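You operate a simulated robot arm through the tools that you are given. There is no shell and no other tool. Be economical: measure what you need, move in short steps, check, and stop when the job is done.

Carry out the task below with a simulated two-armed robot. There is one attempt and no reset: what you move stays moved.

Task
Turn the float valve's knob fully clockwise, grease the seal bed of bowl 5 and stand the valve on it.
Fine: hold the valve while you turn the blue knob, seen from above; grease brush back in its pot. Set down upright: grease brush, float valve. A coat counts when it lies all over at full strength: go over it till it gets no stronger.

The check looks at the end state, three seconds after you hand in, the way a careful person would. Anything else that was tipped, shoved, dropped, spilled or broken makes it a failure. A push-on lid holds only when it is set on centred and level and pressed home; a screw cap is set on level and turned clockwise until tight.

Robot
Two 7-joint arms with two-finger parallel grippers on one trunk, on a base that drives. Base frame: it is fixed to the floor where the robot stands at the start and does not move with it; the origin is under the middle of the robot, x ahead of it, y to its left, z up. Lengths are in mm, angles in rad, forces in N, time in s.
The left shoulder is at the start at [20, 113, 1222], the right one opposite. With the tool pointing down near the work surface each hand reaches from about 100 to 500 mm from the robot's upright axis, wherever it stands, measured 20 degrees to its own side. Places, roughly: float knob [400, 0, 700]; grease tin [300, 100, 600]; seal bed by the hinge pockets [600, -200, 900]. Payload 1.57 kg a hand.
The tool frame of a hand sits at the grasp point between the pads (the TCP): z along the fingers, y along the line on which they close. The tips reach 30 mm beyond it. The gripper opens to 80 mm. The fingers are 17 mm wide and 12 mm thick; the gripper's body (40 by 82 mm) begins 80 mm behind the TCP.
Orientation is told as [roll, pitch, yaw] about the base's x, y, z axes, in that order, counted from this pose: with the fingers straight down and closing along the base's y, the tool's x points along the base's -x, its y along +y and its z along -z.

Tools
- The arms move only by the tool drive_tool. It takes "left_steps", "right_steps" or both (then of equal length, played together; a hand with none holds still); each is a list of rows, each an object (a shift or turn left out is 0, a gripper value left out holds the last) with "jaw": the gripper command, from -1 (fully open) to 1 (shut), values between in proportion; "linear": the shift along the tool's x, y, z in units of 25 mm (1.0 is 25 mm), a list of three; "delta_rot": the turn, a rotation vector about the tool's x, y, z in units of 4 degrees (1.0 is 4 degrees), a list of three. In form: [{"jaw": jaw, "linear": [x, y, z], "delta_rot": [wx, wy, wz]}, ...]. A call has 1 to 20 rows; each row shifts and turns the commanded pose from where the row before left it, along the tool's axes as they then stand. A call with a number of a shift or a turn outside -1 to 1 is refused whole. A row lasts 0.2 s, in which the tool goes at most 50 mm and 0.15 rad; a call with a longer step from one row to the next is refused whole, and so is a gripper value outside its range. Where a pose cannot be reached the arm comes as near as it can. A force on the tool above 40 N (or 10 N above the force at the start of the call, whichever is more), or a blocked arm, ends the call early, and 0.2 s more pass. The fingers move at their own pace (about 45 mm/s each) and stop on an object; they squeeze with about 26 N. The grip force told is the motor's: it shows also when the fingers shut on nothing. Time passes only in rows, and 0.2 s behind the last, so rows that do not move let the fingers close. The reply holds the time, the measured pose of the TCP, the force on the tool along the base axes, the opening and the grip force, in the units named above and with some noise, with the torque about the TCP (base axes, N m) and any sound that the robot's microphone picked up.
- Cameras (640 x 400 px; columns grow to the right, rows downward): "scene" is now at [96.4, -13.6, 1342.8]; the picture's right is [-0.15, -0.99, 0.00], its down [-0.60, 0.09, -0.80] and it looks along [0.79, -0.12, -0.60] (base axes); focal length 214 px, centre (320, 200). "left" rides on the left gripper at [72, 7, -122] in its tool frame; the picture's right is [-0.09, 1.00, 0.00], its down [-0.84, -0.08, -0.54] and it looks along [-0.54, -0.05, 0.84] (tool axes); focal length 238 px, centre (320, 200). "right" rides on the right gripper at [72, -7, -122] in its tool frame; the picture's right is [0.09, 1.00, 0.00], its down [-0.84, 0.08, -0.54] and it looks along [-0.54, 0.05, 0.84] (tool axes); focal length 238 px, centre (320, 200).
- capture(camera): a new picture of that camera. No time passes.
- move_column(by): slides the trunk up (or, below 0, down) by that many mm; the arms and the scene camera ride with it, the base frame stays. It gives what a move gives, with no picture.
- steer(legs): drives the robot by 1 to 6 legs, each [ahead, left, turn to the left] in mm, mm and rad, along the robot's own axes; the way and the turn of a leg run together, so that a leg with both is an arc; at most 1500 mm and 3.142 rad a leg. The arms and the cameras ride along, it lands a little off, and it stops where it bumps. It gives what a move gives.
- pan_tilt(pan, tilt): turns the head with the scene camera to pan (to the left, within 1.396 rad either way) and tilt (down, from -0.506 to 1.204), counted from straight ahead of the robot. It gives what a move gives.
- pixel_to_xyz(camera, pixels): there is no depth. For up to 12 entries [column, row, z] of the newest picture of that camera ("zoom" is the newest enlarged one), the place [x, y] in the base frame at which the ray of that pixel passes the height z, good to about 2 mm. No time passes.
- close_up(camera, box): a new picture of the part [left, top, right, bottom] of that camera's present view, enlarged. No time passes.
- finish_job(): hands the job in; it is judged then, once.

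Go step by step. Measure first, check grasps and placings, and put right what went wrong. The budget is 80 turns and 58 pictures, counting those below and the enlarged ones. Unless the task says otherwise, let go and move clear before handing in, and close with one line.

The tools are called after "Emit:" as a command line: name --argument value ..., lists and objects as JSON in quotes. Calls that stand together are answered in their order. drive_tool: Moves the arms, as the interface text tells. Its arguments: {"type":"object","properties":{"left_steps":{"type":"array","items":{"type":"object","properties":{"jaw":{"type":"number"},"linear":{"type":"array","items":{"type":"number"}},"delta_rot":{"type":"array","items":{"type":"number"}}}}},"right_steps":{"type":"array","items":{"type":"object","properties":{"jaw":{"type":"number"},"linear":{"type":"array","items":{"type":"number"}},"delta_rot":{"type":"array","items":{"type":"number"}}}}}},"required":[]} The other tools are called the same way: move_column (by) slides the trunk up or down; steer (legs) drives the base; pan_tilt (pan, tilt) turns the head that bears the scene camera; capture (camera) takes a picture; pixel_to_xyz (camera, pixels) gives the place at which the rays of pixels pass given heights; close_up (camera, box) takes an enlarged picture of a part of a camera's view; finish_job () hands the job in.

At the start:

```text
time_s: 0.0
left_eef_pos: [479.9, 146.2, 1198.0]
left_tool_rot: [0.0, -0.001, -0.001]
left_wrist_force: [-0.5, -0.8, 0.1]
left_wrist_torque: [0.02, 0.02, 0.01]
left_gripper_width: 79.9
left_grasp_force: 0.1
right_eef_pos: [404.5, -244.5, 1244.5]
right_tool_rot: [0.0, 0.001, 0.0]
right_wrist_force: [0.1, 0.2, -0.6]
right_wrist_torque: [0.02, 0.0, 0.0]
right_gripper_width: 80.1
right_grasp_force: 0.0
trunk travel left (down, up): [-275.0, 295.0]
robot x, y, heading: [-0.9, -0.3, 0.001]
head pan, tilt: [-0.15, 0.648]
```

scene: 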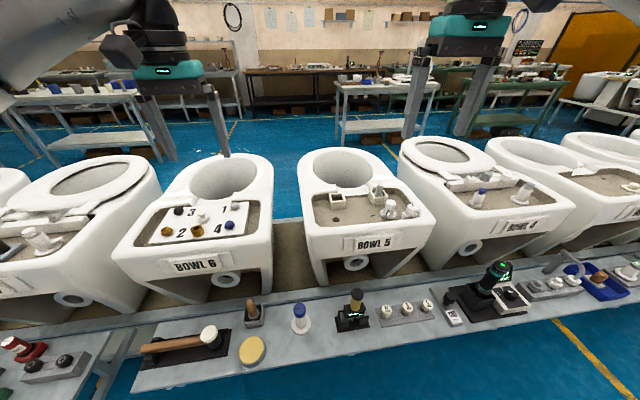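
right: 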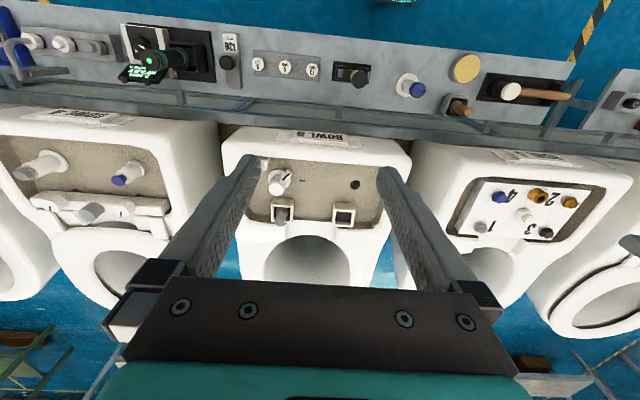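
left: 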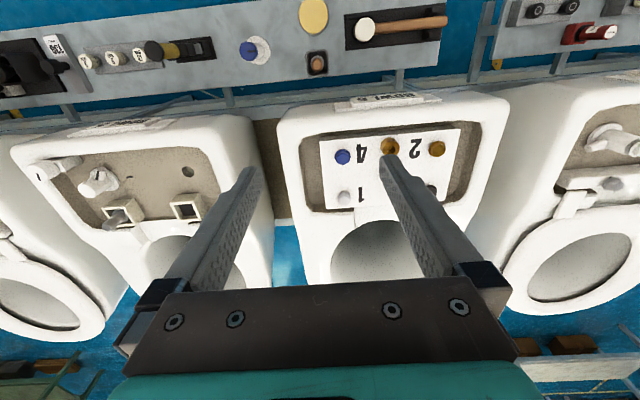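

The scene shows the bench with a brush pot near (253,312), a blue-knobbed valve at (300,318), a yellow tin at (252,350) and bowl 5 at (365,200). I'll enlarge these areas.

Emit:
close_up --camera "scene" --box '[130, 270, 450, 400]'

Emit:
close_up --camera "scene" --box '[290, 140, 450, 270]'

Emit:
close_up --camera "right" --box '[210, 120, 430, 260]'

```text
2.00 times, centred on (290, 335) of scene
```

zoom: 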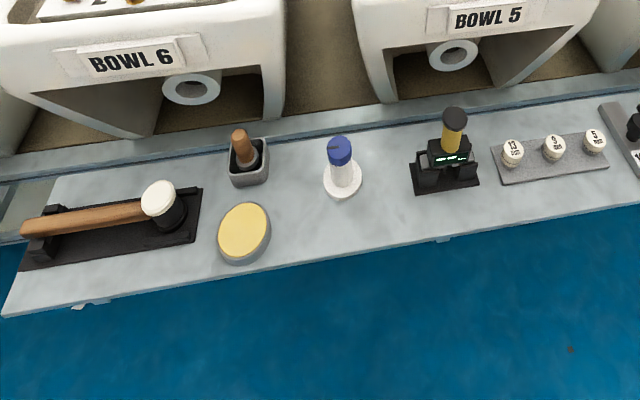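

```text
3.08 times, centred on (370, 205) of scene
```

zoom: 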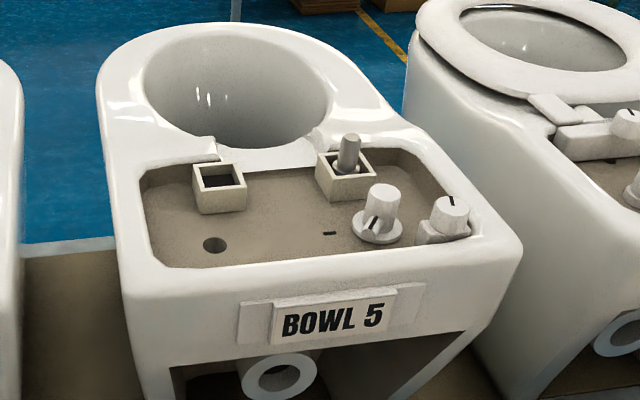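

```text
2.86 times, centred on (320, 190) of right
```

zoom: 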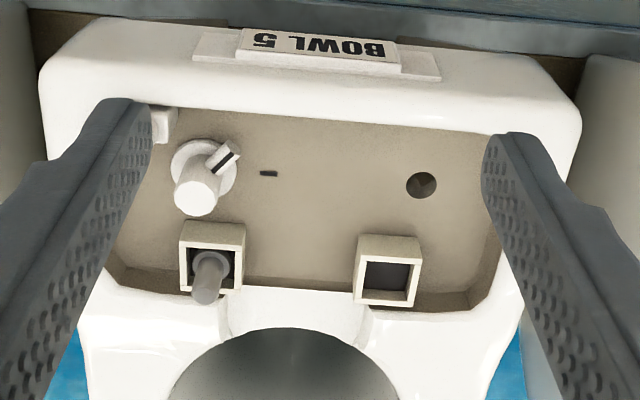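

Candidates are clear; I'll triangulate heights using several cameras.

Emit:
pixel_to_xyz --camera "scene" --pixels '[[252, 350, 600], [252, 350, 650], [252, 350, 550], [343, 217, 800], [343, 217, 850], [343, 217, 900], [300, 310, 650], [300, 310, 700], [300, 310, 750], [250, 303, 650], [250, 303, 700], [250, 303, 750]]'

Emit:
pixel_to_xyz --camera "left" --pixels '[[313, 16, 600], [313, 16, 650], [313, 16, 550], [188, 172, 800], [188, 172, 850], [188, 172, 900], [247, 50, 650], [247, 50, 700], [247, 50, 750], [317, 62, 650], [317, 62, 700], [317, 62, 750]]'

Emit:
pixel_to_xyz --camera "right" --pixels '[[467, 68, 600], [467, 68, 650], [467, 68, 550], [355, 185, 800], [355, 185, 850], [355, 185, 900], [417, 90, 650], [417, 90, 700], [417, 90, 750], [459, 108, 650], [459, 108, 700], [459, 108, 750]]'

```text
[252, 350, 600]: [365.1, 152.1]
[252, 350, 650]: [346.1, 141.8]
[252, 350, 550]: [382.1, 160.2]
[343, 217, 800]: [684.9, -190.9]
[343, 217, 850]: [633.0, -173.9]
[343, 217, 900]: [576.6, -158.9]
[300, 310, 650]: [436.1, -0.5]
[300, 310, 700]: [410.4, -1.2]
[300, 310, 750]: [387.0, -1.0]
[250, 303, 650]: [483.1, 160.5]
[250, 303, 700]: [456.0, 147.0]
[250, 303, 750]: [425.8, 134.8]
```

```text
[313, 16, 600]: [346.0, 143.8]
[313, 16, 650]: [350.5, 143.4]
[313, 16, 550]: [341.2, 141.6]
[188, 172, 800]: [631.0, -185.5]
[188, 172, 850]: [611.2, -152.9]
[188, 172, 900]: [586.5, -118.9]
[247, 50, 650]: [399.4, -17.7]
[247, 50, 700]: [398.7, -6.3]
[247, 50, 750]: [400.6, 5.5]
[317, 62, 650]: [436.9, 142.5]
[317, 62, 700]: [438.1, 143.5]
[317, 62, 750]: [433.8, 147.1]
```

```text
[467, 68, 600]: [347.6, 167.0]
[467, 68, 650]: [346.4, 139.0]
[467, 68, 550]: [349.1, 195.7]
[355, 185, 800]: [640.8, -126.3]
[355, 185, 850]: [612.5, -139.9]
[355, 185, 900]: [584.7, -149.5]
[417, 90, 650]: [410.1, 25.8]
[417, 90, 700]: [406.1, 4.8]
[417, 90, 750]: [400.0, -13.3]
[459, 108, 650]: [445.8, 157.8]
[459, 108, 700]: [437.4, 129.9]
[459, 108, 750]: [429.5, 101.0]
```

Tin top is about (348,142,645), the bed hole about (604,-143,865) and the knob about (404,-2,715). I'll lower the trunk and bring the left hand over the valve to look closer.

Emit:
move_column --by -150

Emit:
drive_tool --left_steps '[{"linear": [0.6, -0.9, 0.6]}, {"linear": [0.6, -0.9, 0.6]}, {"linear": [0.6, -0.9, 0.6]}, {"linear": [0.6, -0.9, 0.6]}, {"linear": [0.6, -0.9, 0.6]}, {"linear": [0.6, -0.9, 0.6]}, {"linear": [0, 0, 0]}]'

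Emit:
capture --camera "left"

Emit:
capture --camera "scene"

```text
time_s: 1.8
left_eef_pos: [480.1, 145.1, 1048.0]
left_tool_rot: [0.001, 0.0, 0.0]
left_wrist_force: [0.2, -0.6, -0.7]
left_wrist_torque: [0.02, -0.01, 0.0]
left_gripper_width: 79.9
left_grasp_force: 0.1
right_eef_pos: [404.3, -243.7, 1094.5]
right_tool_rot: [-0.001, 0.001, -0.002]
right_wrist_force: [-0.1, 0.2, -0.4]
right_wrist_torque: [-0.06, -0.01, 0.01]
right_gripper_width: 80.0
right_grasp_force: 0.1
trunk travel left (down, up): [-125.0, 445.0]
robot x, y, heading: [-0.8, 3.6, -0.0]
head pan, tilt: [-0.15, 0.648]
```

```text
time_s: 3.4
left_eef_pos: [388.3, 10.4, 957.4]
left_tool_rot: [0.001, -0.001, 0.001]
left_wrist_force: [0.1, 0.0, 0.3]
left_wrist_torque: [0.01, 0.01, -0.01]
left_gripper_width: 80.3
left_grasp_force: 0.1
right_eef_pos: [405.3, -243.9, 1094.0]
right_tool_rot: [-0.001, 0.0, 0.0]
right_wrist_force: [-0.3, 0.7, 0.3]
right_wrist_torque: [0.04, -0.01, -0.03]
right_gripper_width: 80.1
right_grasp_force: 0.0
trunk travel left (down, up): [-125.0, 445.0]
robot x, y, heading: [0.1, -0.2, -0.002]
head pan, tilt: [-0.15, 0.648]
```

```text
51 pictures are left
```

left: 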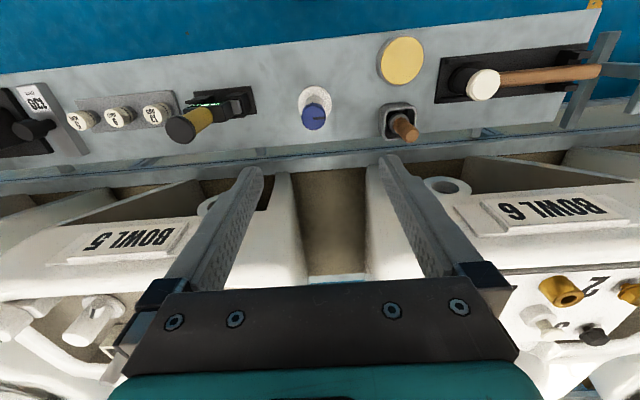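

```text
50 pictures are left
```

scene: 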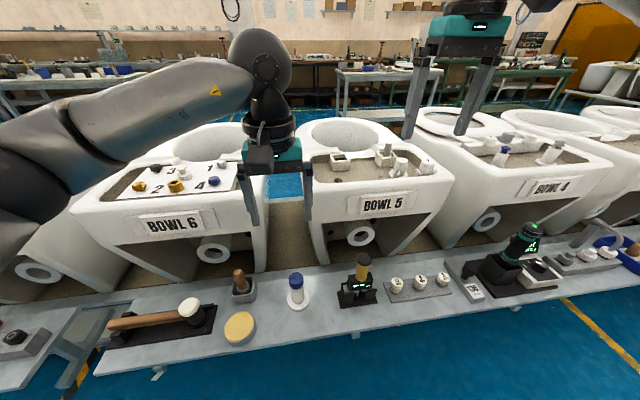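

The left camera sees the valve at (314,108), tin (400,60) and brush (400,125). Enlarge.

Emit:
close_up --camera "left" --box '[270, 30, 450, 150]'

Emit:
close_up --camera "scene" --box '[210, 250, 380, 350]'

```text
3.33 times, centred on (360, 90) of left
```

zoom: 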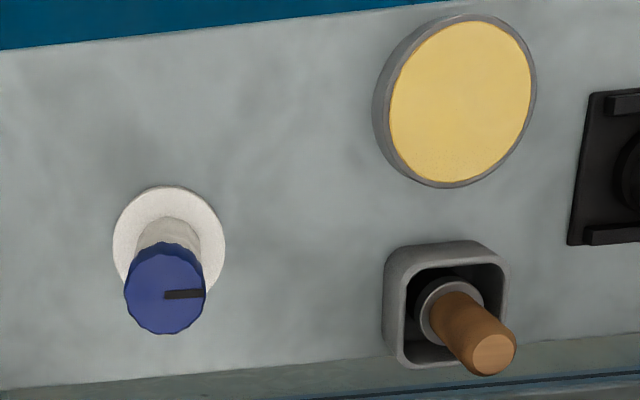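

```text
3.76 times, centred on (295, 300) of scene
```

zoom: 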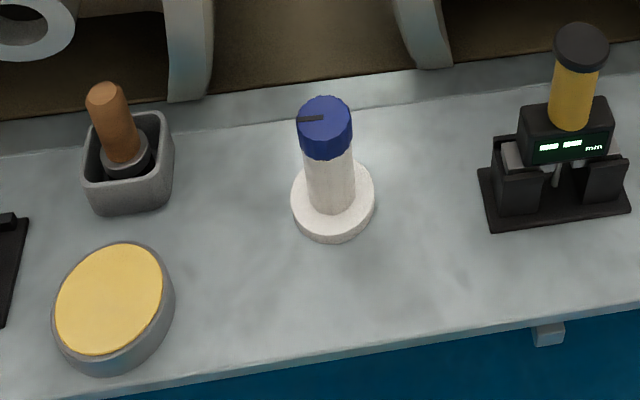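

Emit:
pixel_to_xyz --camera "zoom" --pixels '[[323, 110, 700], [323, 110, 720], [323, 110, 740], [333, 205, 620], [333, 205, 640], [333, 205, 660], [110, 298, 620], [110, 298, 650], [103, 92, 680], [103, 92, 700], [103, 92, 720], [103, 92, 740]]'

Emit:
pixel_to_xyz --camera "left" --pixels '[[313.5, 117, 700], [313.5, 117, 720], [313.5, 117, 740], [314.7, 103, 620], [314.7, 103, 640], [314.7, 103, 660], [403, 60, 620], [403, 60, 650], [412, 136.5, 680], [412, 136.5, 700], [412, 136.5, 720], [412, 136.5, 740]]'

```text
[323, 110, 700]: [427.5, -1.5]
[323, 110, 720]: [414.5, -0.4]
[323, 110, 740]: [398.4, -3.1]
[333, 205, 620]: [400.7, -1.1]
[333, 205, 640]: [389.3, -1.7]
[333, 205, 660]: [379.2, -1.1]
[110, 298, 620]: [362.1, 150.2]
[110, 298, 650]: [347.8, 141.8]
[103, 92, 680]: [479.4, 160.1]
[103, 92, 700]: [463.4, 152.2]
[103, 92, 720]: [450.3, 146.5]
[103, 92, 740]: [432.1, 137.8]
```

```text
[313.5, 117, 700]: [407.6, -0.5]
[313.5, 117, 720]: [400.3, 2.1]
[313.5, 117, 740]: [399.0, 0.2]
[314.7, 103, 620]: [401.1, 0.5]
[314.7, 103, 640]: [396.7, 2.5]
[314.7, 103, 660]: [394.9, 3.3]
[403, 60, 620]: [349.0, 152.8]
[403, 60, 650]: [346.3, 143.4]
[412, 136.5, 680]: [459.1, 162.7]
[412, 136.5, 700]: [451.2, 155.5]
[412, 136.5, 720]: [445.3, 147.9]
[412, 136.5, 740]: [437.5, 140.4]
```

Valve is at (400,0), knob top ≈735, flange ≈620; brush handle tip ≈(442,147,725); tin top ≈650. I'll move the left hand aside and bring the right hand in to hold the body, pitched 45°.

Emit:
drive_tool --left_steps '[{"linear": [0, 0.9, 0]}, {"linear": [0, 0.9, 0]}, {"linear": [0, 0.9, 0]}, {"linear": [0, 0.9, 0]}, {"linear": [0, 0.9, 0]}, {"linear": [0, 0.9, 0]}, {}, {}, {}, {}, {}, {}, {}, {}, {}]' --right_steps '[{"linear": [0.257, 0.697, 0.954]}, {"linear": [0.257, 0.697, 0.954]}, {"linear": [0.257, 0.697, 0.954]}, {"linear": [0.257, 0.697, 0.954]}, {"linear": [0.257, 0.697, 0.954]}, {"linear": [0.257, 0.697, 0.954]}, {"linear": [0.257, 0.697, 0.954]}, {"linear": [0.257, 0.697, 0.954]}, {"linear": [0.257, 0.697, 0.954]}, {"linear": [0.257, 0.697, 0.954]}, {"linear": [0.257, 0.697, 0.954]}, {"linear": [0.257, 0.697, 0.954]}, {"linear": [0.257, 0.697, 0.954]}, {"linear": [0.257, 0.697, 0.954]}, {}]'

Emit:
drive_tool --right_steps '[{"delta_rot": [0, -0.94, 0]}, {"delta_rot": [0, -0.94, 0]}, {"delta_rot": [0, -0.94, 0]}, {"delta_rot": [0, -0.94, 0]}, {"delta_rot": [0, -0.94, 0]}, {"delta_rot": [0, -0.94, 0]}, {"delta_rot": [0, -0.94, 0]}, {"delta_rot": [0, -0.94, 0]}, {"delta_rot": [0, -0.94, 0]}, {"delta_rot": [0, -0.94, 0]}, {"delta_rot": [0, -0.94, 0]}, {"delta_rot": [0, -0.94, 0]}, {}]'

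Emit:
capture --camera "right"

Emit:
capture --camera "scene"

```text
time_s: 6.5
left_eef_pos: [389.5, 145.2, 957.4]
left_tool_rot: [-0.001, 0.0, 0.0]
left_wrist_force: [0.1, -0.2, 0.7]
left_wrist_torque: [0.02, -0.03, 0.01]
left_gripper_width: 80.2
left_grasp_force: 0.2
right_eef_pos: [315.7, 0.3, 760.8]
right_tool_rot: [0.0, -0.001, 0.0]
right_wrist_force: [0.2, 0.4, 0.3]
right_wrist_torque: [-0.02, -0.04, -0.02]
right_gripper_width: 80.0
right_grasp_force: 0.0
trunk travel left (down, up): [-125.0, 445.0]
robot x, y, heading: [2.8, 0.4, -0.001]
head pan, tilt: [-0.15, 0.648]
```

```text
time_s: 9.3
left_eef_pos: [388.8, 144.6, 958.9]
left_tool_rot: [-0.002, 0.001, 0.0]
left_wrist_force: [-0.2, -0.4, 0.1]
left_wrist_torque: [0.0, 0.03, -0.04]
left_gripper_width: 80.1
left_grasp_force: 0.1
right_eef_pos: [315.4, 0.0, 760.9]
right_tool_rot: [0.0, -0.787, -0.001]
right_wrist_force: [-0.2, -0.1, -0.3]
right_wrist_torque: [0.01, 0.02, 0.0]
right_gripper_width: 80.0
right_grasp_force: 0.0
trunk travel left (down, up): [-125.0, 445.0]
robot x, y, heading: [-0.0, 0.8, 0.001]
head pan, tilt: [-0.15, 0.648]
```

```text
47 pictures are left
```

right: 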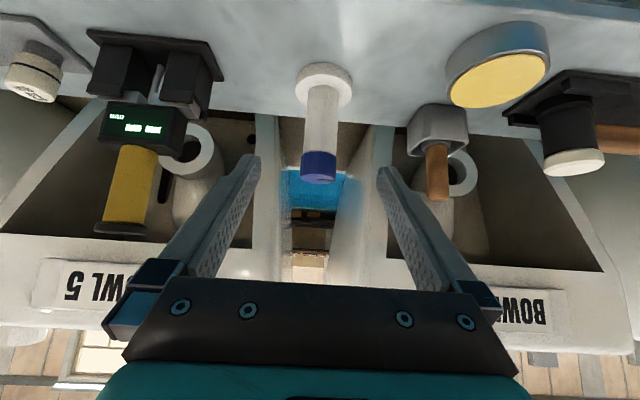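

```text
46 pictures are left
```

scene: 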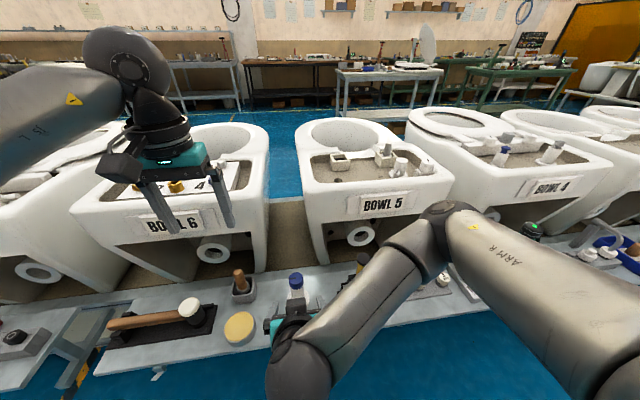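

The side view shows the valve (flange rows 63–95, body to 152, knob to 184), giving flange top ≈634, knob 707–730. I'll confirm lateral position, then approach.

Emit:
pixel_to_xyz --camera "right" --pixels '[[321, 125, 675], [324, 66, 620], [319, 182, 730], [305, 125, 675], [338, 125, 675], [437, 197, 730], [429, 118, 650]]'

Emit:
drive_tool --right_steps '[{"linear": [0.125, 0, 0.8]}, {"linear": [0.125, 0, 0.8]}, {"linear": [0.125, 0, 0.8]}, {}]'

Emit:
capture --camera "right"

```text
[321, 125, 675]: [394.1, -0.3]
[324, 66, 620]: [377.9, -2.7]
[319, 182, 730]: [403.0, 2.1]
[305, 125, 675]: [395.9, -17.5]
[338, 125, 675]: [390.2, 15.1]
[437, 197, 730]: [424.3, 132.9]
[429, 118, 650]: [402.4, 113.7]
```

```text
time_s: 10.3
left_eef_pos: [388.3, 145.6, 958.1]
left_tool_rot: [0.001, -0.001, 0.0]
left_wrist_force: [-0.3, -0.1, -0.1]
left_wrist_torque: [0.0, -0.01, 0.01]
left_gripper_width: 80.2
left_grasp_force: 0.1
right_eef_pos: [351.4, -1.0, 712.9]
right_tool_rot: [-0.001, -0.786, -0.001]
right_wrist_force: [-0.1, 0.0, -0.1]
right_wrist_torque: [0.05, -0.01, -0.01]
right_gripper_width: 80.1
right_grasp_force: 0.1
trunk travel left (down, up): [-125.0, 445.0]
robot x, y, heading: [0.4, 1.9, 0.003]
head pan, tilt: [-0.15, 0.648]
```

```text
45 pictures are left
```

right: 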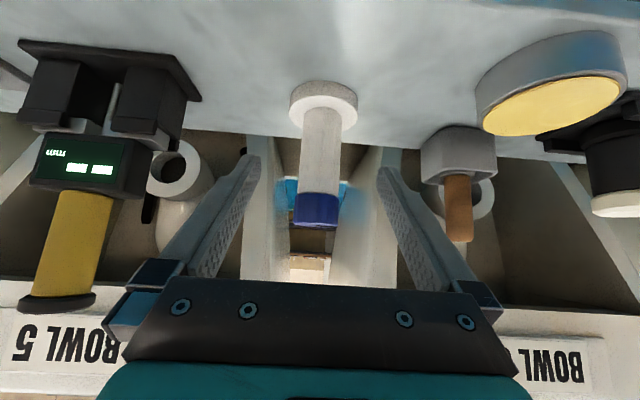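

Centred (valve col ≈320). Advance 68 mm along the tool axis and close.

Emit:
drive_tool --right_steps '[{"linear": [0, 0, 0.68]}, {"linear": [0, 0.02, 0.68]}, {"linear": [0, 0.02, 0.68]}, {"linear": [0, 0, 0.68]}, {"jaw": 1}, {"jaw": 1}, {"jaw": 1}, {"jaw": 1}]'

Emit:
capture --camera "right"

Emit:
close_up --camera "scene" --box '[220, 240, 380, 340]'

```text
time_s: 12.2
left_eef_pos: [389.0, 144.6, 957.6]
left_tool_rot: [-0.001, 0.0, 0.0]
left_wrist_force: [0.0, 0.2, -0.8]
left_wrist_torque: [-0.01, 0.01, 0.0]
left_gripper_width: 80.1
left_grasp_force: 0.1
right_eef_pos: [398.9, 1.2, 663.7]
right_tool_rot: [0.001, -0.788, 0.0]
right_wrist_force: [0.5, -0.2, 0.1]
right_wrist_torque: [0.02, -0.01, -0.02]
right_gripper_width: 33.1
right_grasp_force: 24.2
trunk travel left (down, up): [-125.0, 445.0]
robot x, y, heading: [0.2, -1.9, 0.001]
head pan, tilt: [-0.15, 0.648]
```

```text
44 pictures are left
```

right: 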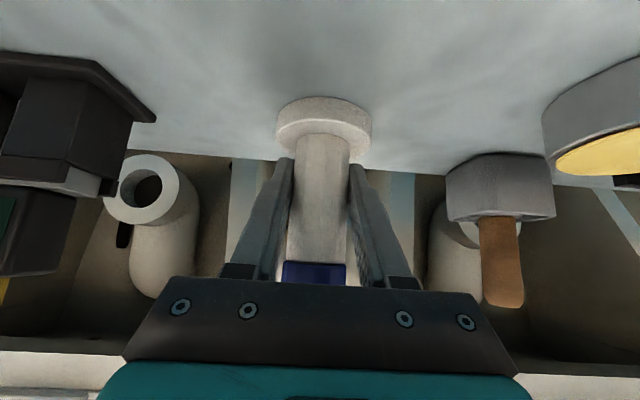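

```text
4.00 times, centred on (300, 290) of scene
```

zoom: 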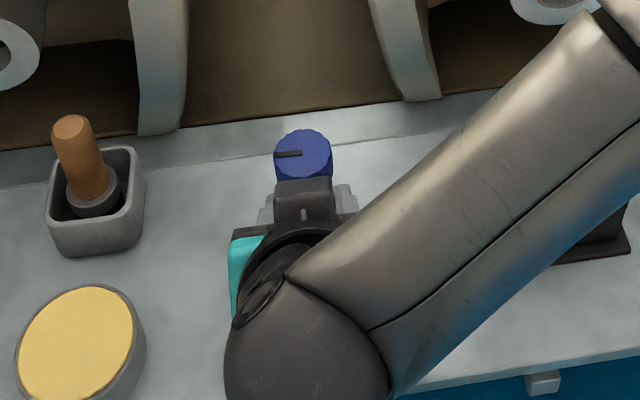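

Gripped at 33 mm and the view confirms fingers around the body. Next bring the left hand above the knob with yaw +24°, jaw partly open.

Emit:
drive_tool --left_steps '[{"linear": [-0.055, -0.725, 0.5], "jaw": -0.4}, {"linear": [-0.055, -0.725, 0.5]}, {"linear": [-0.055, -0.725, 0.5]}, {"linear": [-0.055, -0.725, 0.5]}, {"linear": [-0.055, -0.725, 0.5]}, {"linear": [-0.055, -0.725, 0.5]}, {"linear": [-0.055, -0.725, 0.5]}, {"linear": [-0.055, -0.725, 0.5]}, {"delta_rot": [0, 0, -1]}, {"delta_rot": [0, 0, -1]}, {"delta_rot": [0, 0, -1]}, {"delta_rot": [0, 0, -1]}, {"delta_rot": [0, 0, -1]}, {"delta_rot": [0, 0, -1]}, {}]'

Emit:
capture --camera "left"

Emit:
capture --camera "scene"

```text
time_s: 15.3
left_eef_pos: [400.5, 1.1, 857.2]
left_tool_rot: [0.001, 0.001, 0.42]
left_wrist_force: [0.8, 0.5, -1.0]
left_wrist_torque: [0.0, -0.01, 0.02]
left_gripper_width: 55.8
left_grasp_force: 0.1
right_eef_pos: [399.8, 1.7, 664.3]
right_tool_rot: [0.0, -0.787, 0.0]
right_wrist_force: [0.6, -0.1, -1.0]
right_wrist_torque: [0.03, -0.02, -0.03]
right_gripper_width: 33.4
right_grasp_force: 26.2
trunk travel left (down, up): [-125.0, 445.0]
robot x, y, heading: [0.8, 0.1, 0.005]
head pan, tilt: [-0.15, 0.648]
```

```text
42 pictures are left
```

left: 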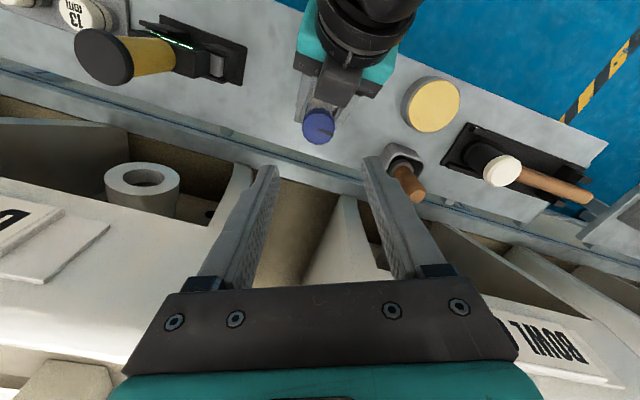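

```text
41 pictures are left
```

scene: 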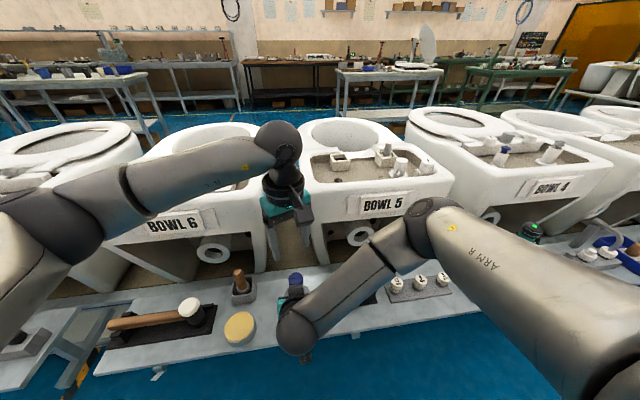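

Check the knob centre with the left camera, at (318,125).

Emit:
pixel_to_xyz --camera "left" --pixels '[[319, 128, 730], [319, 128, 720]]'

Emit:
drive_tool --left_steps '[{"linear": [0, 0, 0.9]}, {"linear": [0, 0, 0.9]}, {"linear": [0, 0, 0.9]}, {}]'

Emit:
capture --camera "left"

```text
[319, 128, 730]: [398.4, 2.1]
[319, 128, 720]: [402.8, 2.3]
```

```text
time_s: 16.4
left_eef_pos: [400.9, 1.5, 788.9]
left_tool_rot: [0.0, 0.0, 0.42]
left_wrist_force: [-0.1, -0.4, 0.5]
left_wrist_torque: [0.01, 0.02, 0.01]
left_gripper_width: 56.0
left_grasp_force: 0.1
right_eef_pos: [400.4, 0.0, 664.6]
right_tool_rot: [0.001, -0.787, 0.001]
right_wrist_force: [-0.3, 0.1, -0.4]
right_wrist_torque: [0.03, 0.0, 0.02]
right_gripper_width: 32.8
right_grasp_force: 26.3
trunk travel left (down, up): [-125.0, 445.0]
robot x, y, heading: [2.2, -0.4, -0.0]
head pan, tilt: [-0.15, 0.648]
```

```text
40 pictures are left
```

left: 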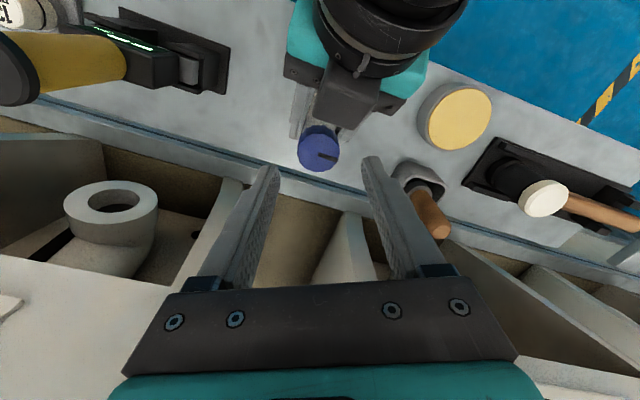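

Aligned over the knob at (318,150). Descend 49 mm and close.

Emit:
drive_tool --left_steps '[{"linear": [0, 0, 0.65]}, {"linear": [0, 0, 0.65]}, {"linear": [0, 0, 0.65]}, {"jaw": 1}, {"jaw": 1}, {"jaw": 1}]'

Emit:
capture --camera "left"

```text
time_s: 17.8
left_eef_pos: [401.1, 1.6, 742.5]
left_tool_rot: [-0.003, -0.001, 0.418]
left_wrist_force: [5.5, -6.5, -3.5]
left_wrist_torque: [-0.01, -0.11, 0.01]
left_gripper_width: 34.7
left_grasp_force: 25.9
right_eef_pos: [400.0, 1.5, 664.7]
right_tool_rot: [0.003, -0.788, 0.001]
right_wrist_force: [-5.4, 5.6, 2.4]
right_wrist_torque: [-0.5, -0.22, 0.0]
right_gripper_width: 33.3
right_grasp_force: 26.5
trunk travel left (down, up): [-125.0, 445.0]
robot x, y, heading: [0.2, -0.8, 0.001]
head pan, tilt: [-0.15, 0.648]
```

```text
39 pictures are left
```

left: 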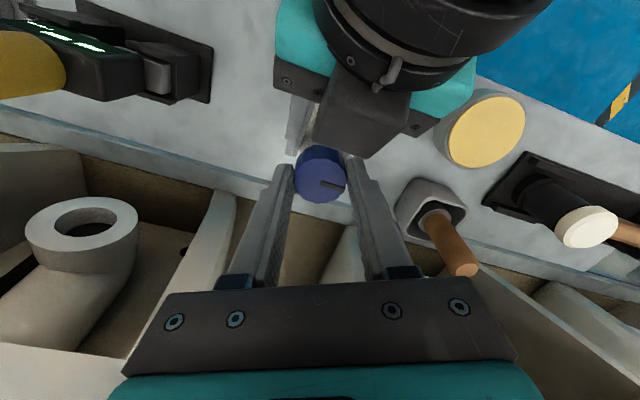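

Knob gripped. Turn clockwise (positive about tool z), watching torque.

Emit:
drive_tool --left_steps '[{"delta_rot": [0, 0, 1]}, {"delta_rot": [0, 0, 1]}, {"delta_rot": [0, 0, 1]}, {"delta_rot": [0, 0, 1]}, {"delta_rot": [0, 0, 1]}, {"delta_rot": [0, 0, 1]}]'

Emit:
drive_tool --left_steps '[{"delta_rot": [0, 0, 1]}, {"delta_rot": [0, 0, 1]}, {"delta_rot": [0, 0, 1]}, {"delta_rot": [0, 0, 1]}, {"delta_rot": [0, 0, 1]}, {"delta_rot": [0, 0, 1]}]'

Emit:
drive_tool --left_steps '[{"delta_rot": [0, 0, 1]}, {"delta_rot": [0, 0, 1]}, {"delta_rot": [0, 0, 1]}, {"delta_rot": [0, 0, 1]}, {"delta_rot": [0, 0, 1]}, {"delta_rot": [0, 0, 1]}]'

Emit:
capture --camera "left"

```text
time_s: 19.1
left_eef_pos: [401.5, 1.4, 742.1]
left_tool_rot: [0.0, -0.002, -0.003]
left_wrist_force: [11.5, -9.0, -12.4]
left_wrist_torque: [-0.38, -0.44, 0.02]
left_gripper_width: 34.7
left_grasp_force: 26.3
right_eef_pos: [400.0, 1.8, 664.9]
right_tool_rot: [0.002, -0.787, 0.002]
right_wrist_force: [-11.6, 9.0, 12.4]
right_wrist_torque: [-0.24, -0.38, 0.02]
right_gripper_width: 33.2
right_grasp_force: 26.2
trunk travel left (down, up): [-125.0, 445.0]
robot x, y, heading: [-4.2, 0.9, -0.0]
head pan, tilt: [-0.15, 0.648]
```

```text
time_s: 20.6
left_eef_pos: [400.3, 2.3, 741.9]
left_tool_rot: [0.001, 0.0, -0.42]
left_wrist_force: [9.0, -7.2, -12.3]
left_wrist_torque: [-0.13, -0.55, -0.02]
left_gripper_width: 34.4
left_grasp_force: 26.1
right_eef_pos: [401.3, 1.0, 663.8]
right_tool_rot: [0.0, -0.788, 0.002]
right_wrist_force: [-9.9, 8.3, 12.2]
right_wrist_torque: [-0.38, -0.13, 0.01]
right_gripper_width: 33.2
right_grasp_force: 26.0
trunk travel left (down, up): [-125.0, 445.0]
robot x, y, heading: [-3.1, -1.8, 0.001]
head pan, tilt: [-0.15, 0.648]
```

```text
time_s: 21.9
left_eef_pos: [402.0, 0.8, 742.9]
left_tool_rot: [0.001, -0.003, -0.84]
left_wrist_force: [13.2, -7.2, -7.9]
left_wrist_torque: [-0.49, -0.36, 0.19]
left_gripper_width: 34.2
left_grasp_force: 26.1
right_eef_pos: [399.3, 2.0, 664.4]
right_tool_rot: [0.006, -0.786, -0.003]
right_wrist_force: [-13.0, 7.4, 9.4]
right_wrist_torque: [-0.04, -0.68, -0.15]
right_gripper_width: 33.0
right_grasp_force: 25.9
trunk travel left (down, up): [-125.0, 445.0]
robot x, y, heading: [1.1, 1.4, 0.003]
head pan, tilt: [-0.15, 0.648]
```

```text
38 pictures are left
```

left: 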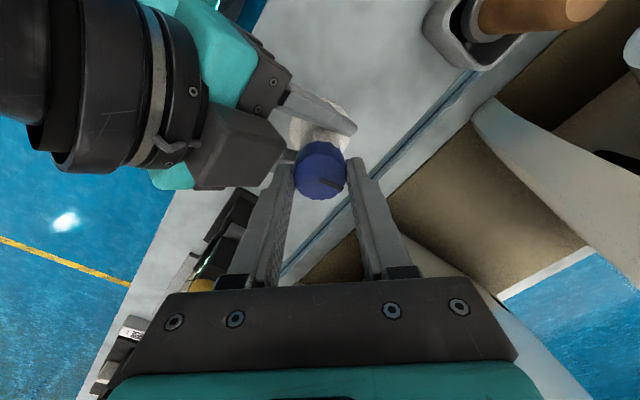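

Torque about z rose to 0.19, possibly the stop. Turn a little more and compare.

Emit:
drive_tool --left_steps '[{"delta_rot": [0, 0, 1]}, {"delta_rot": [0, 0, 1]}, {"delta_rot": [0, 0, 1]}]'

Emit:
close_up --camera "left" --box '[240, 110, 400, 210]'

```text
time_s: 22.8
left_eef_pos: [402.1, 1.5, 743.1]
left_tool_rot: [0.0, -0.005, -1.049]
left_wrist_force: [15.6, -11.0, 1.5]
left_wrist_torque: [-0.06, 0.48, 0.59]
left_gripper_width: 34.2
left_grasp_force: 26.2
right_eef_pos: [398.4, 0.8, 662.6]
right_tool_rot: [-0.001, -0.782, 0.001]
right_wrist_force: [-16.6, 11.5, -1.8]
right_wrist_torque: [-0.85, -1.75, -0.57]
right_gripper_width: 33.3
right_grasp_force: 26.4
trunk travel left (down, up): [-125.0, 445.0]
robot x, y, heading: [-2.8, 2.1, -0.005]
head pan, tilt: [-0.15, 0.648]
```

```text
4.00 times, centred on (320, 160) of left
```

zoom: 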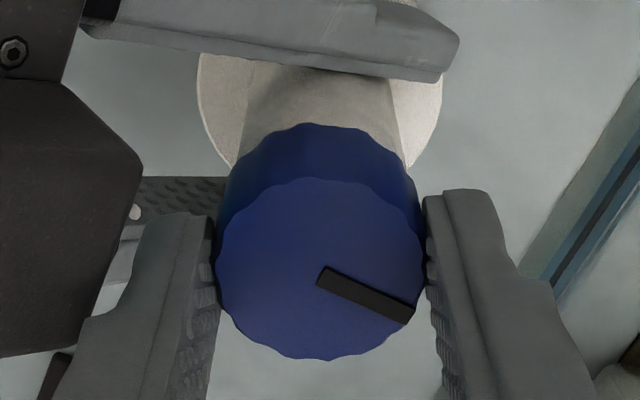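

Torque jumped to 0.59 Nm with the pointer now facing away (+x). To distinguish the stop from finger interference, I'll release, regrip at a different yaw, and turn again.

Emit:
drive_tool --left_steps '[{"delta_rot": [0, 0, -0.7]}, {"jaw": -0.3}, {"jaw": -0.3}, {"delta_rot": [0, 0, -1]}, {"delta_rot": [0, 0, -1]}, {"delta_rot": [0, 0, -1]}, {"delta_rot": [0, 0, -1]}, {"delta_rot": [0, 0, -1]}, {"delta_rot": [0, 0, -1]}, {"delta_rot": [0, 0, -1]}, {"delta_rot": [0, 0, -1]}, {"delta_rot": [0, 0, -1]}, {"delta_rot": [0, 0, -1]}, {"delta_rot": [0, 0, -1]}, {"delta_rot": [0, 0, -1]}, {"jaw": 1}, {"jaw": 1}, {"jaw": 1}, {"jaw": 1}]'

Emit:
drive_tool --left_steps '[{"delta_rot": [0, 0, 1]}, {"delta_rot": [0, 0, 1]}]'

Emit:
drive_tool --left_steps '[{"delta_rot": [0, 0, 1]}, {"delta_rot": [0, 0, 1]}]'

Emit:
close_up --camera "left" --box '[240, 110, 400, 210]'

```text
time_s: 26.8
left_eef_pos: [399.6, 1.7, 741.1]
left_tool_rot: [-0.002, 0.0, -0.159]
left_wrist_force: [-0.8, -4.2, 0.8]
left_wrist_torque: [-0.04, -0.03, -0.02]
left_gripper_width: 34.4
left_grasp_force: 26.1
right_eef_pos: [400.3, 1.4, 663.2]
right_tool_rot: [0.001, -0.787, 0.001]
right_wrist_force: [0.8, 2.8, -1.8]
right_wrist_torque: [-0.24, 0.07, 0.04]
right_gripper_width: 32.9
right_grasp_force: 26.0
trunk travel left (down, up): [-125.0, 445.0]
robot x, y, heading: [0.4, 0.6, -0.001]
head pan, tilt: [-0.15, 0.648]
```

```text
time_s: 27.4
left_eef_pos: [400.6, 1.1, 741.5]
left_tool_rot: [0.0, 0.001, -0.304]
left_wrist_force: [-0.3, -4.4, 0.8]
left_wrist_torque: [-0.21, 0.05, 0.16]
left_gripper_width: 34.3
left_grasp_force: 25.9
right_eef_pos: [401.7, 0.9, 664.4]
right_tool_rot: [0.002, -0.786, -0.001]
right_wrist_force: [1.5, 4.1, -1.6]
right_wrist_torque: [-0.1, 0.04, -0.16]
right_gripper_width: 33.1
right_grasp_force: 26.0
trunk travel left (down, up): [-125.0, 445.0]
robot x, y, heading: [1.9, 3.4, 0.004]
head pan, tilt: [-0.15, 0.648]
```

```text
time_s: 27.9
left_eef_pos: [399.5, 0.8, 741.7]
left_tool_rot: [0.0, -0.001, -0.44]
left_wrist_force: [-1.2, -4.2, -0.3]
left_wrist_torque: [-0.2, -0.09, 0.39]
left_gripper_width: 34.2
left_grasp_force: 26.1
right_eef_pos: [400.5, 0.3, 664.1]
right_tool_rot: [0.002, -0.786, -0.001]
right_wrist_force: [0.9, 4.0, -0.7]
right_wrist_torque: [-0.17, 0.1, -0.4]
right_gripper_width: 32.9
right_grasp_force: 25.9
trunk travel left (down, up): [-125.0, 445.0]
robot x, y, heading: [-0.6, 2.1, 0.006]
head pan, tilt: [-0.15, 0.648]
```

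```text
4.00 times, centred on (320, 160) of left
```

zoom: 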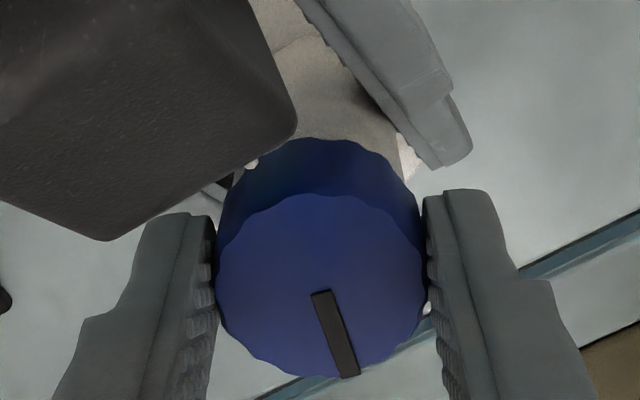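

Torque rises at once from the new grip, so the stop is at hand. A few more degrees to press it home.

Emit:
drive_tool --left_steps '[{"delta_rot": [0, 0, 1]}, {"delta_rot": [0, 0, 1]}]'

Emit:
drive_tool --left_steps '[{"delta_rot": [0, 0, 1]}, {"delta_rot": [0, 0, 1]}]'

Emit:
close_up --camera "left" --box '[240, 110, 400, 210]'

```text
time_s: 28.6
left_eef_pos: [399.6, 1.6, 741.9]
left_tool_rot: [-0.001, 0.0, -0.58]
left_wrist_force: [-1.0, -4.4, -0.2]
left_wrist_torque: [-0.11, 0.0, 0.5]
left_gripper_width: 34.4
left_grasp_force: 26.6
right_eef_pos: [400.2, 0.0, 665.4]
right_tool_rot: [0.0, -0.787, 0.0]
right_wrist_force: [2.2, 5.0, -0.7]
right_wrist_torque: [-0.28, 0.14, -0.52]
right_gripper_width: 33.2
right_grasp_force: 26.8
trunk travel left (down, up): [-125.0, 445.0]
robot x, y, heading: [-1.6, -3.5, 0.001]
head pan, tilt: [-0.15, 0.648]
```

```text
time_s: 29.1
left_eef_pos: [399.2, 0.6, 741.2]
left_tool_rot: [-0.001, -0.001, -0.723]
left_wrist_force: [-2.2, -8.4, -0.3]
left_wrist_torque: [-0.06, -0.05, 0.32]
left_gripper_width: 34.6
left_grasp_force: 25.9
right_eef_pos: [399.5, 1.9, 664.0]
right_tool_rot: [0.002, -0.787, 0.0]
right_wrist_force: [3.3, 6.8, -1.2]
right_wrist_torque: [-0.5, 0.35, -0.29]
right_gripper_width: 33.0
right_grasp_force: 26.2
trunk travel left (down, up): [-125.0, 445.0]
robot x, y, heading: [-0.8, -0.8, -0.001]
head pan, tilt: [-0.15, 0.648]
```

```text
4.00 times, centred on (320, 160) of left
```

zoom: 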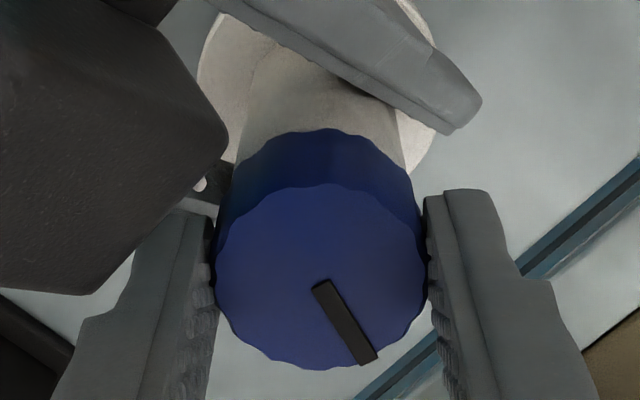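

Torque saturated at ≈0.5 and slips, so the knob sits on its clockwise stop. Release and raise the left hand, then release and back the right hand out.

Emit:
drive_tool --left_steps '[{"jaw": -0.3}, {"jaw": -0.3}, {"linear": [0, 0, -1]}, {"linear": [0, 0, -1]}, {"linear": [0, 0, -1]}, {"linear": [0, 0, -1]}, {"linear": [0, 0, -1], "delta_rot": [0, 0, -1]}, {"linear": [0, 0, -1], "delta_rot": [0, 0, -1]}, {"delta_rot": [0, 0, -1]}, {"delta_rot": [0, 0, -1]}, {"delta_rot": [0, 0, -1]}, {"delta_rot": [0, 0, -1]}, {"delta_rot": [0, 0, -1]}, {"delta_rot": [0, 0, -1]}, {"delta_rot": [0, 0, -1]}, {"delta_rot": [0, 0, -1]}, {"delta_rot": [0, 0, -0.35], "jaw": -1}, {}]'

Emit:
drive_tool --right_steps '[{"jaw": -1}, {"jaw": -1}, {"jaw": -1}, {"linear": [0, 0, -1]}, {"linear": [0, 0, -1]}, {"linear": [0, 0, -1]}, {"linear": [0, 0, -1]}, {"linear": [0, 0, -1]}, {}]'

Emit:
capture --camera "right"

Emit:
capture --camera "left"

```text
time_s: 33.0
left_eef_pos: [400.0, 0.7, 891.9]
left_tool_rot: [0.0, 0.0, 0.002]
left_wrist_force: [-0.2, 0.6, 0.0]
left_wrist_torque: [0.02, 0.03, 0.01]
left_gripper_width: 80.0
left_grasp_force: 0.1
right_eef_pos: [400.2, 1.2, 663.1]
right_tool_rot: [0.0, -0.789, 0.001]
right_wrist_force: [-0.5, 0.0, -1.4]
right_wrist_torque: [0.02, 0.01, 0.0]
right_gripper_width: 33.3
right_grasp_force: 26.0
trunk travel left (down, up): [-125.0, 445.0]
robot x, y, heading: [-0.8, -1.0, 0.002]
head pan, tilt: [-0.15, 0.648]
```

```text
time_s: 35.0
left_eef_pos: [400.5, 1.7, 892.0]
left_tool_rot: [0.0, 0.0, 0.005]
left_wrist_force: [-0.4, 0.1, -0.1]
left_wrist_torque: [-0.02, 0.0, 0.01]
left_gripper_width: 80.2
left_grasp_force: 0.1
right_eef_pos: [310.4, 0.1, 753.4]
right_tool_rot: [0.0, -0.787, -0.003]
right_wrist_force: [0.2, -0.3, 0.2]
right_wrist_torque: [-0.03, -0.01, -0.02]
right_gripper_width: 79.8
right_grasp_force: 0.1
trunk travel left (down, up): [-125.0, 445.0]
robot x, y, heading: [-0.3, 1.1, 0.001]
head pan, tilt: [-0.15, 0.648]
```

```text
34 pictures are left
```

right: 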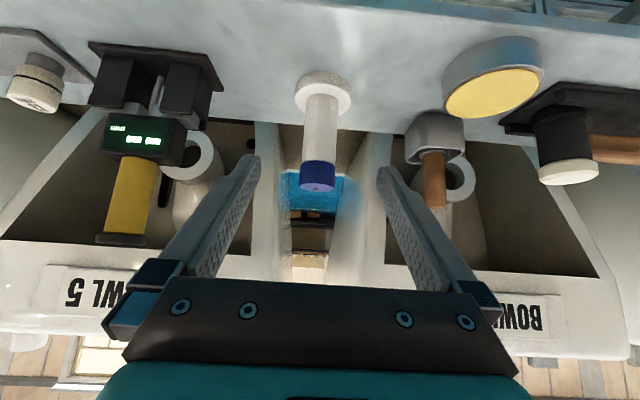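

```text
33 pictures are left
```

left: 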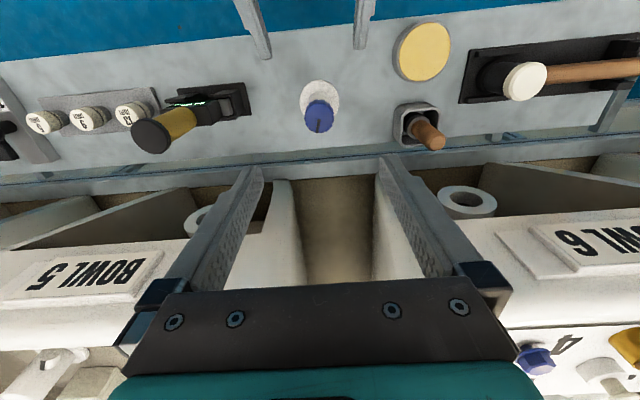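

The valve stands upright, pointer facing +x. Now triangulate the brush: handle tip left (433,141) / right (435,205), lower part left (414,123) / right (431,155).

Emit:
close_up --camera "left" --box '[370, 85, 466, 165]'

Emit:
pixel_to_xyz --camera "left" --pixels '[[433, 141, 700], [433, 141, 720], [433, 141, 740], [414, 123, 640], [414, 123, 660], [414, 123, 680], [422, 64, 650]]'

Emit:
pixel_to_xyz --camera "right" --pixels '[[434, 205, 700], [434, 205, 720], [434, 205, 740], [431, 156, 660], [431, 156, 680], [431, 156, 700], [495, 85, 650], [447, 115, 620], [446, 205, 720], [424, 205, 720], [414, 140, 660], [462, 140, 660]]'

```text
5.00 times, centred on (418, 125) of left
```

zoom: 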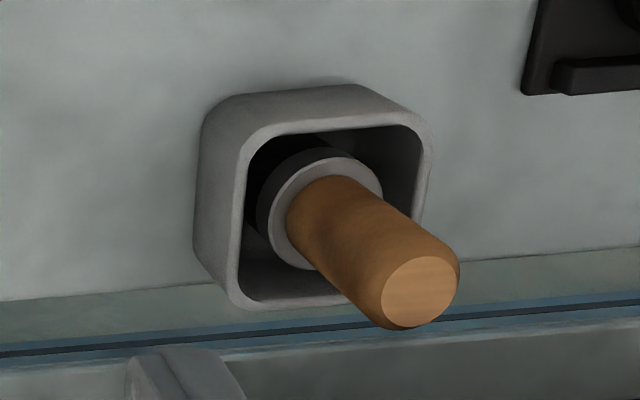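

```text
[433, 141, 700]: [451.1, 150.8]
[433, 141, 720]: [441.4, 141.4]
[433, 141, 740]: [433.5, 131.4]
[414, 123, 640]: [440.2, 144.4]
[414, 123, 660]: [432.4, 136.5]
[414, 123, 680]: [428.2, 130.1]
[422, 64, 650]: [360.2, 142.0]
```

```text
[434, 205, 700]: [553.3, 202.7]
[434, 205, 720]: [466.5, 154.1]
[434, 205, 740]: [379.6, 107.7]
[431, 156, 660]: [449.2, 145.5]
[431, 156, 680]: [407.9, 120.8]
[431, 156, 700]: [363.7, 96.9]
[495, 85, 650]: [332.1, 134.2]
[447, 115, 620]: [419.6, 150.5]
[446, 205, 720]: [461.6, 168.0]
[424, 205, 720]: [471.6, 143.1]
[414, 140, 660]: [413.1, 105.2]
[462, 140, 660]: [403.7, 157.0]
```

The handle is about vertical at (439,139), tip z≈725, pot rim ≈660. Retreat the right hand and move the left over the brush.

Emit:
drive_tool --left_steps '[{"linear": [-0.26, 0.92, 0.6]}, {"linear": [-0.26, 0.92, 0.6]}, {"linear": [-0.26, 0.92, 0.6]}, {"linear": [-0.26, 0.92, 0.6]}, {"linear": [-0.26, 0.92, 0.6]}, {"linear": [-0.26, 0.92, 0.6]}, {}]' --right_steps '[{"linear": [0, -0.8, -0.8]}, {"linear": [0, -0.8, -0.8]}, {"linear": [0, -0.8, -0.8]}, {"linear": [0, -0.8, -0.8]}, {"linear": [0, -0.8, -0.8]}, {"linear": [0, -0.8, -0.8]}, {}]'

Emit:
capture --camera "left"

Emit:
capture --camera "scene"

```text
time_s: 36.5
left_eef_pos: [439.3, 141.8, 801.6]
left_tool_rot: [0.001, 0.001, 0.004]
left_wrist_force: [0.0, 0.2, 0.7]
left_wrist_torque: [0.0, 0.01, 0.01]
left_gripper_width: 79.9
left_grasp_force: 0.1
right_eef_pos: [279.2, -50.8, 770.2]
right_tool_rot: [0.0, -0.787, 0.0]
right_wrist_force: [0.9, -0.1, 0.2]
right_wrist_torque: [0.02, 0.0, 0.03]
right_gripper_width: 80.0
right_grasp_force: 0.0
right hand out of reach, approached as far as the arm can: row 3, 4, 5, 6
trunk travel left (down, up): [-125.0, 445.0]
robot x, y, heading: [3.8, 1.0, -0.003]
head pan, tilt: [-0.15, 0.648]
```

```text
31 pictures are left
```

left: 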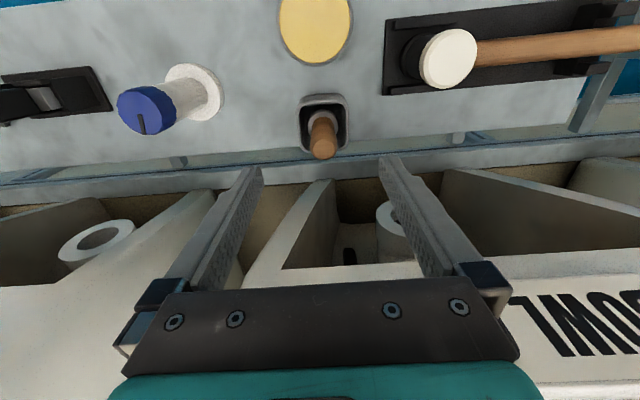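

```text
30 pictures are left
```

scene: 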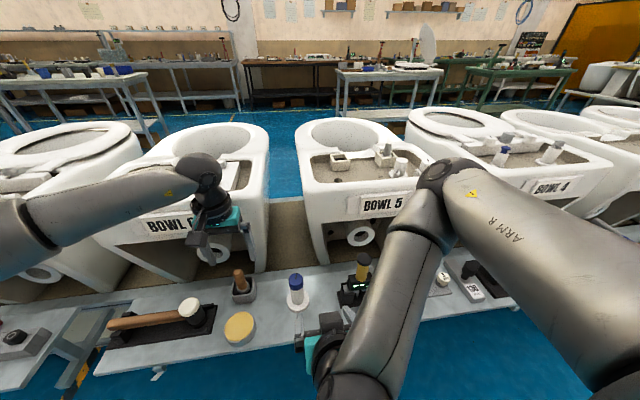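

Brush tip now at (323,147) in the left view; verify and un-pitch the right hand.

Emit:
pixel_to_xyz --camera "left" --pixels '[[324, 149, 725], [324, 149, 715], [317, 118, 660], [323, 102, 660], [315, 25, 650], [281, 25, 650], [349, 25, 650]]'

Emit:
drive_tool --right_steps '[{"delta_rot": [0, 0.94, 0]}, {"delta_rot": [0, 0.94, 0]}, {"delta_rot": [0, 0.94, 0]}, {"delta_rot": [0, 0.94, 0]}, {"delta_rot": [0, 0.94, 0]}, {"delta_rot": [0, 0.94, 0]}, {"delta_rot": [0, 0.94, 0]}, {"delta_rot": [0, 0.94, 0]}, {"delta_rot": [0, 0.94, 0]}, {"delta_rot": [0, 0.94, 0]}, {"delta_rot": [0, 0.94, 0]}, {"delta_rot": [0, 0.94, 0]}, {"linear": [0, -0.5, -1]}, {"linear": [0, -0.5, -1]}, {"linear": [0, -0.5, -1]}, {"linear": [0, -0.5, -1]}, {"linear": [0, -0.5, -1]}, {"linear": [0, -0.5, -1]}, {"linear": [0, 0, -1]}, {}]'

```text
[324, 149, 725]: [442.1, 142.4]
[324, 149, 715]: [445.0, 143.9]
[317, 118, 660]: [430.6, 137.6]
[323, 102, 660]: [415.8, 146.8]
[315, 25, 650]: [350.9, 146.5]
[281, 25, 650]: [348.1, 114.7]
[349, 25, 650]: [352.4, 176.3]
```

```text
time_s: 40.8
left_eef_pos: [439.4, 140.0, 802.0]
left_tool_rot: [0.001, 0.0, 0.004]
left_wrist_force: [-0.2, -0.3, -0.1]
left_wrist_torque: [0.01, 0.0, -0.01]
left_gripper_width: 80.2
left_grasp_force: 0.1
right_eef_pos: [280.3, -124.7, 945.4]
right_tool_rot: [0.001, 0.0, 0.0]
right_wrist_force: [0.0, -0.6, -0.8]
right_wrist_torque: [-0.04, 0.0, 0.0]
right_gripper_width: 79.8
right_grasp_force: 0.1
trunk travel left (down, up): [-125.0, 445.0]
robot x, y, heading: [-0.4, -0.5, -0.001]
head pan, tilt: [-0.15, 0.648]
```

Descend onto the brush handle and close.

Emit:
drive_tool --left_steps '[{"linear": [0, 0.02, 0.94]}, {"linear": [0, 0.02, 0.94]}, {"linear": [0, 0, 0.94]}, {"linear": [0, 0, 0.94]}, {"jaw": 1}, {"jaw": 1}, {"jaw": 1}, {"jaw": 1}, {"jaw": 1}]'

Emit:
capture --camera "left"

```text
time_s: 42.8
left_eef_pos: [439.7, 140.3, 707.2]
left_tool_rot: [0.0, 0.001, 0.003]
left_wrist_force: [0.2, 0.6, -0.5]
left_wrist_torque: [0.02, 0.04, 0.03]
left_gripper_width: 22.6
left_grasp_force: 26.1
right_eef_pos: [279.8, -124.0, 945.3]
right_tool_rot: [0.0, 0.0, 0.001]
right_wrist_force: [0.8, 0.2, -0.9]
right_wrist_torque: [0.02, 0.02, -0.01]
right_gripper_width: 79.7
right_grasp_force: 0.1
trunk travel left (down, up): [-125.0, 445.0]
robot x, y, heading: [2.2, -1.9, -0.001]
head pan, tilt: [-0.15, 0.648]
```

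```text
29 pictures are left
```

left: 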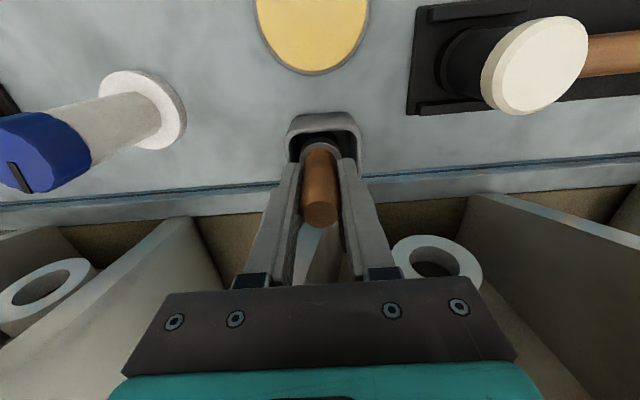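

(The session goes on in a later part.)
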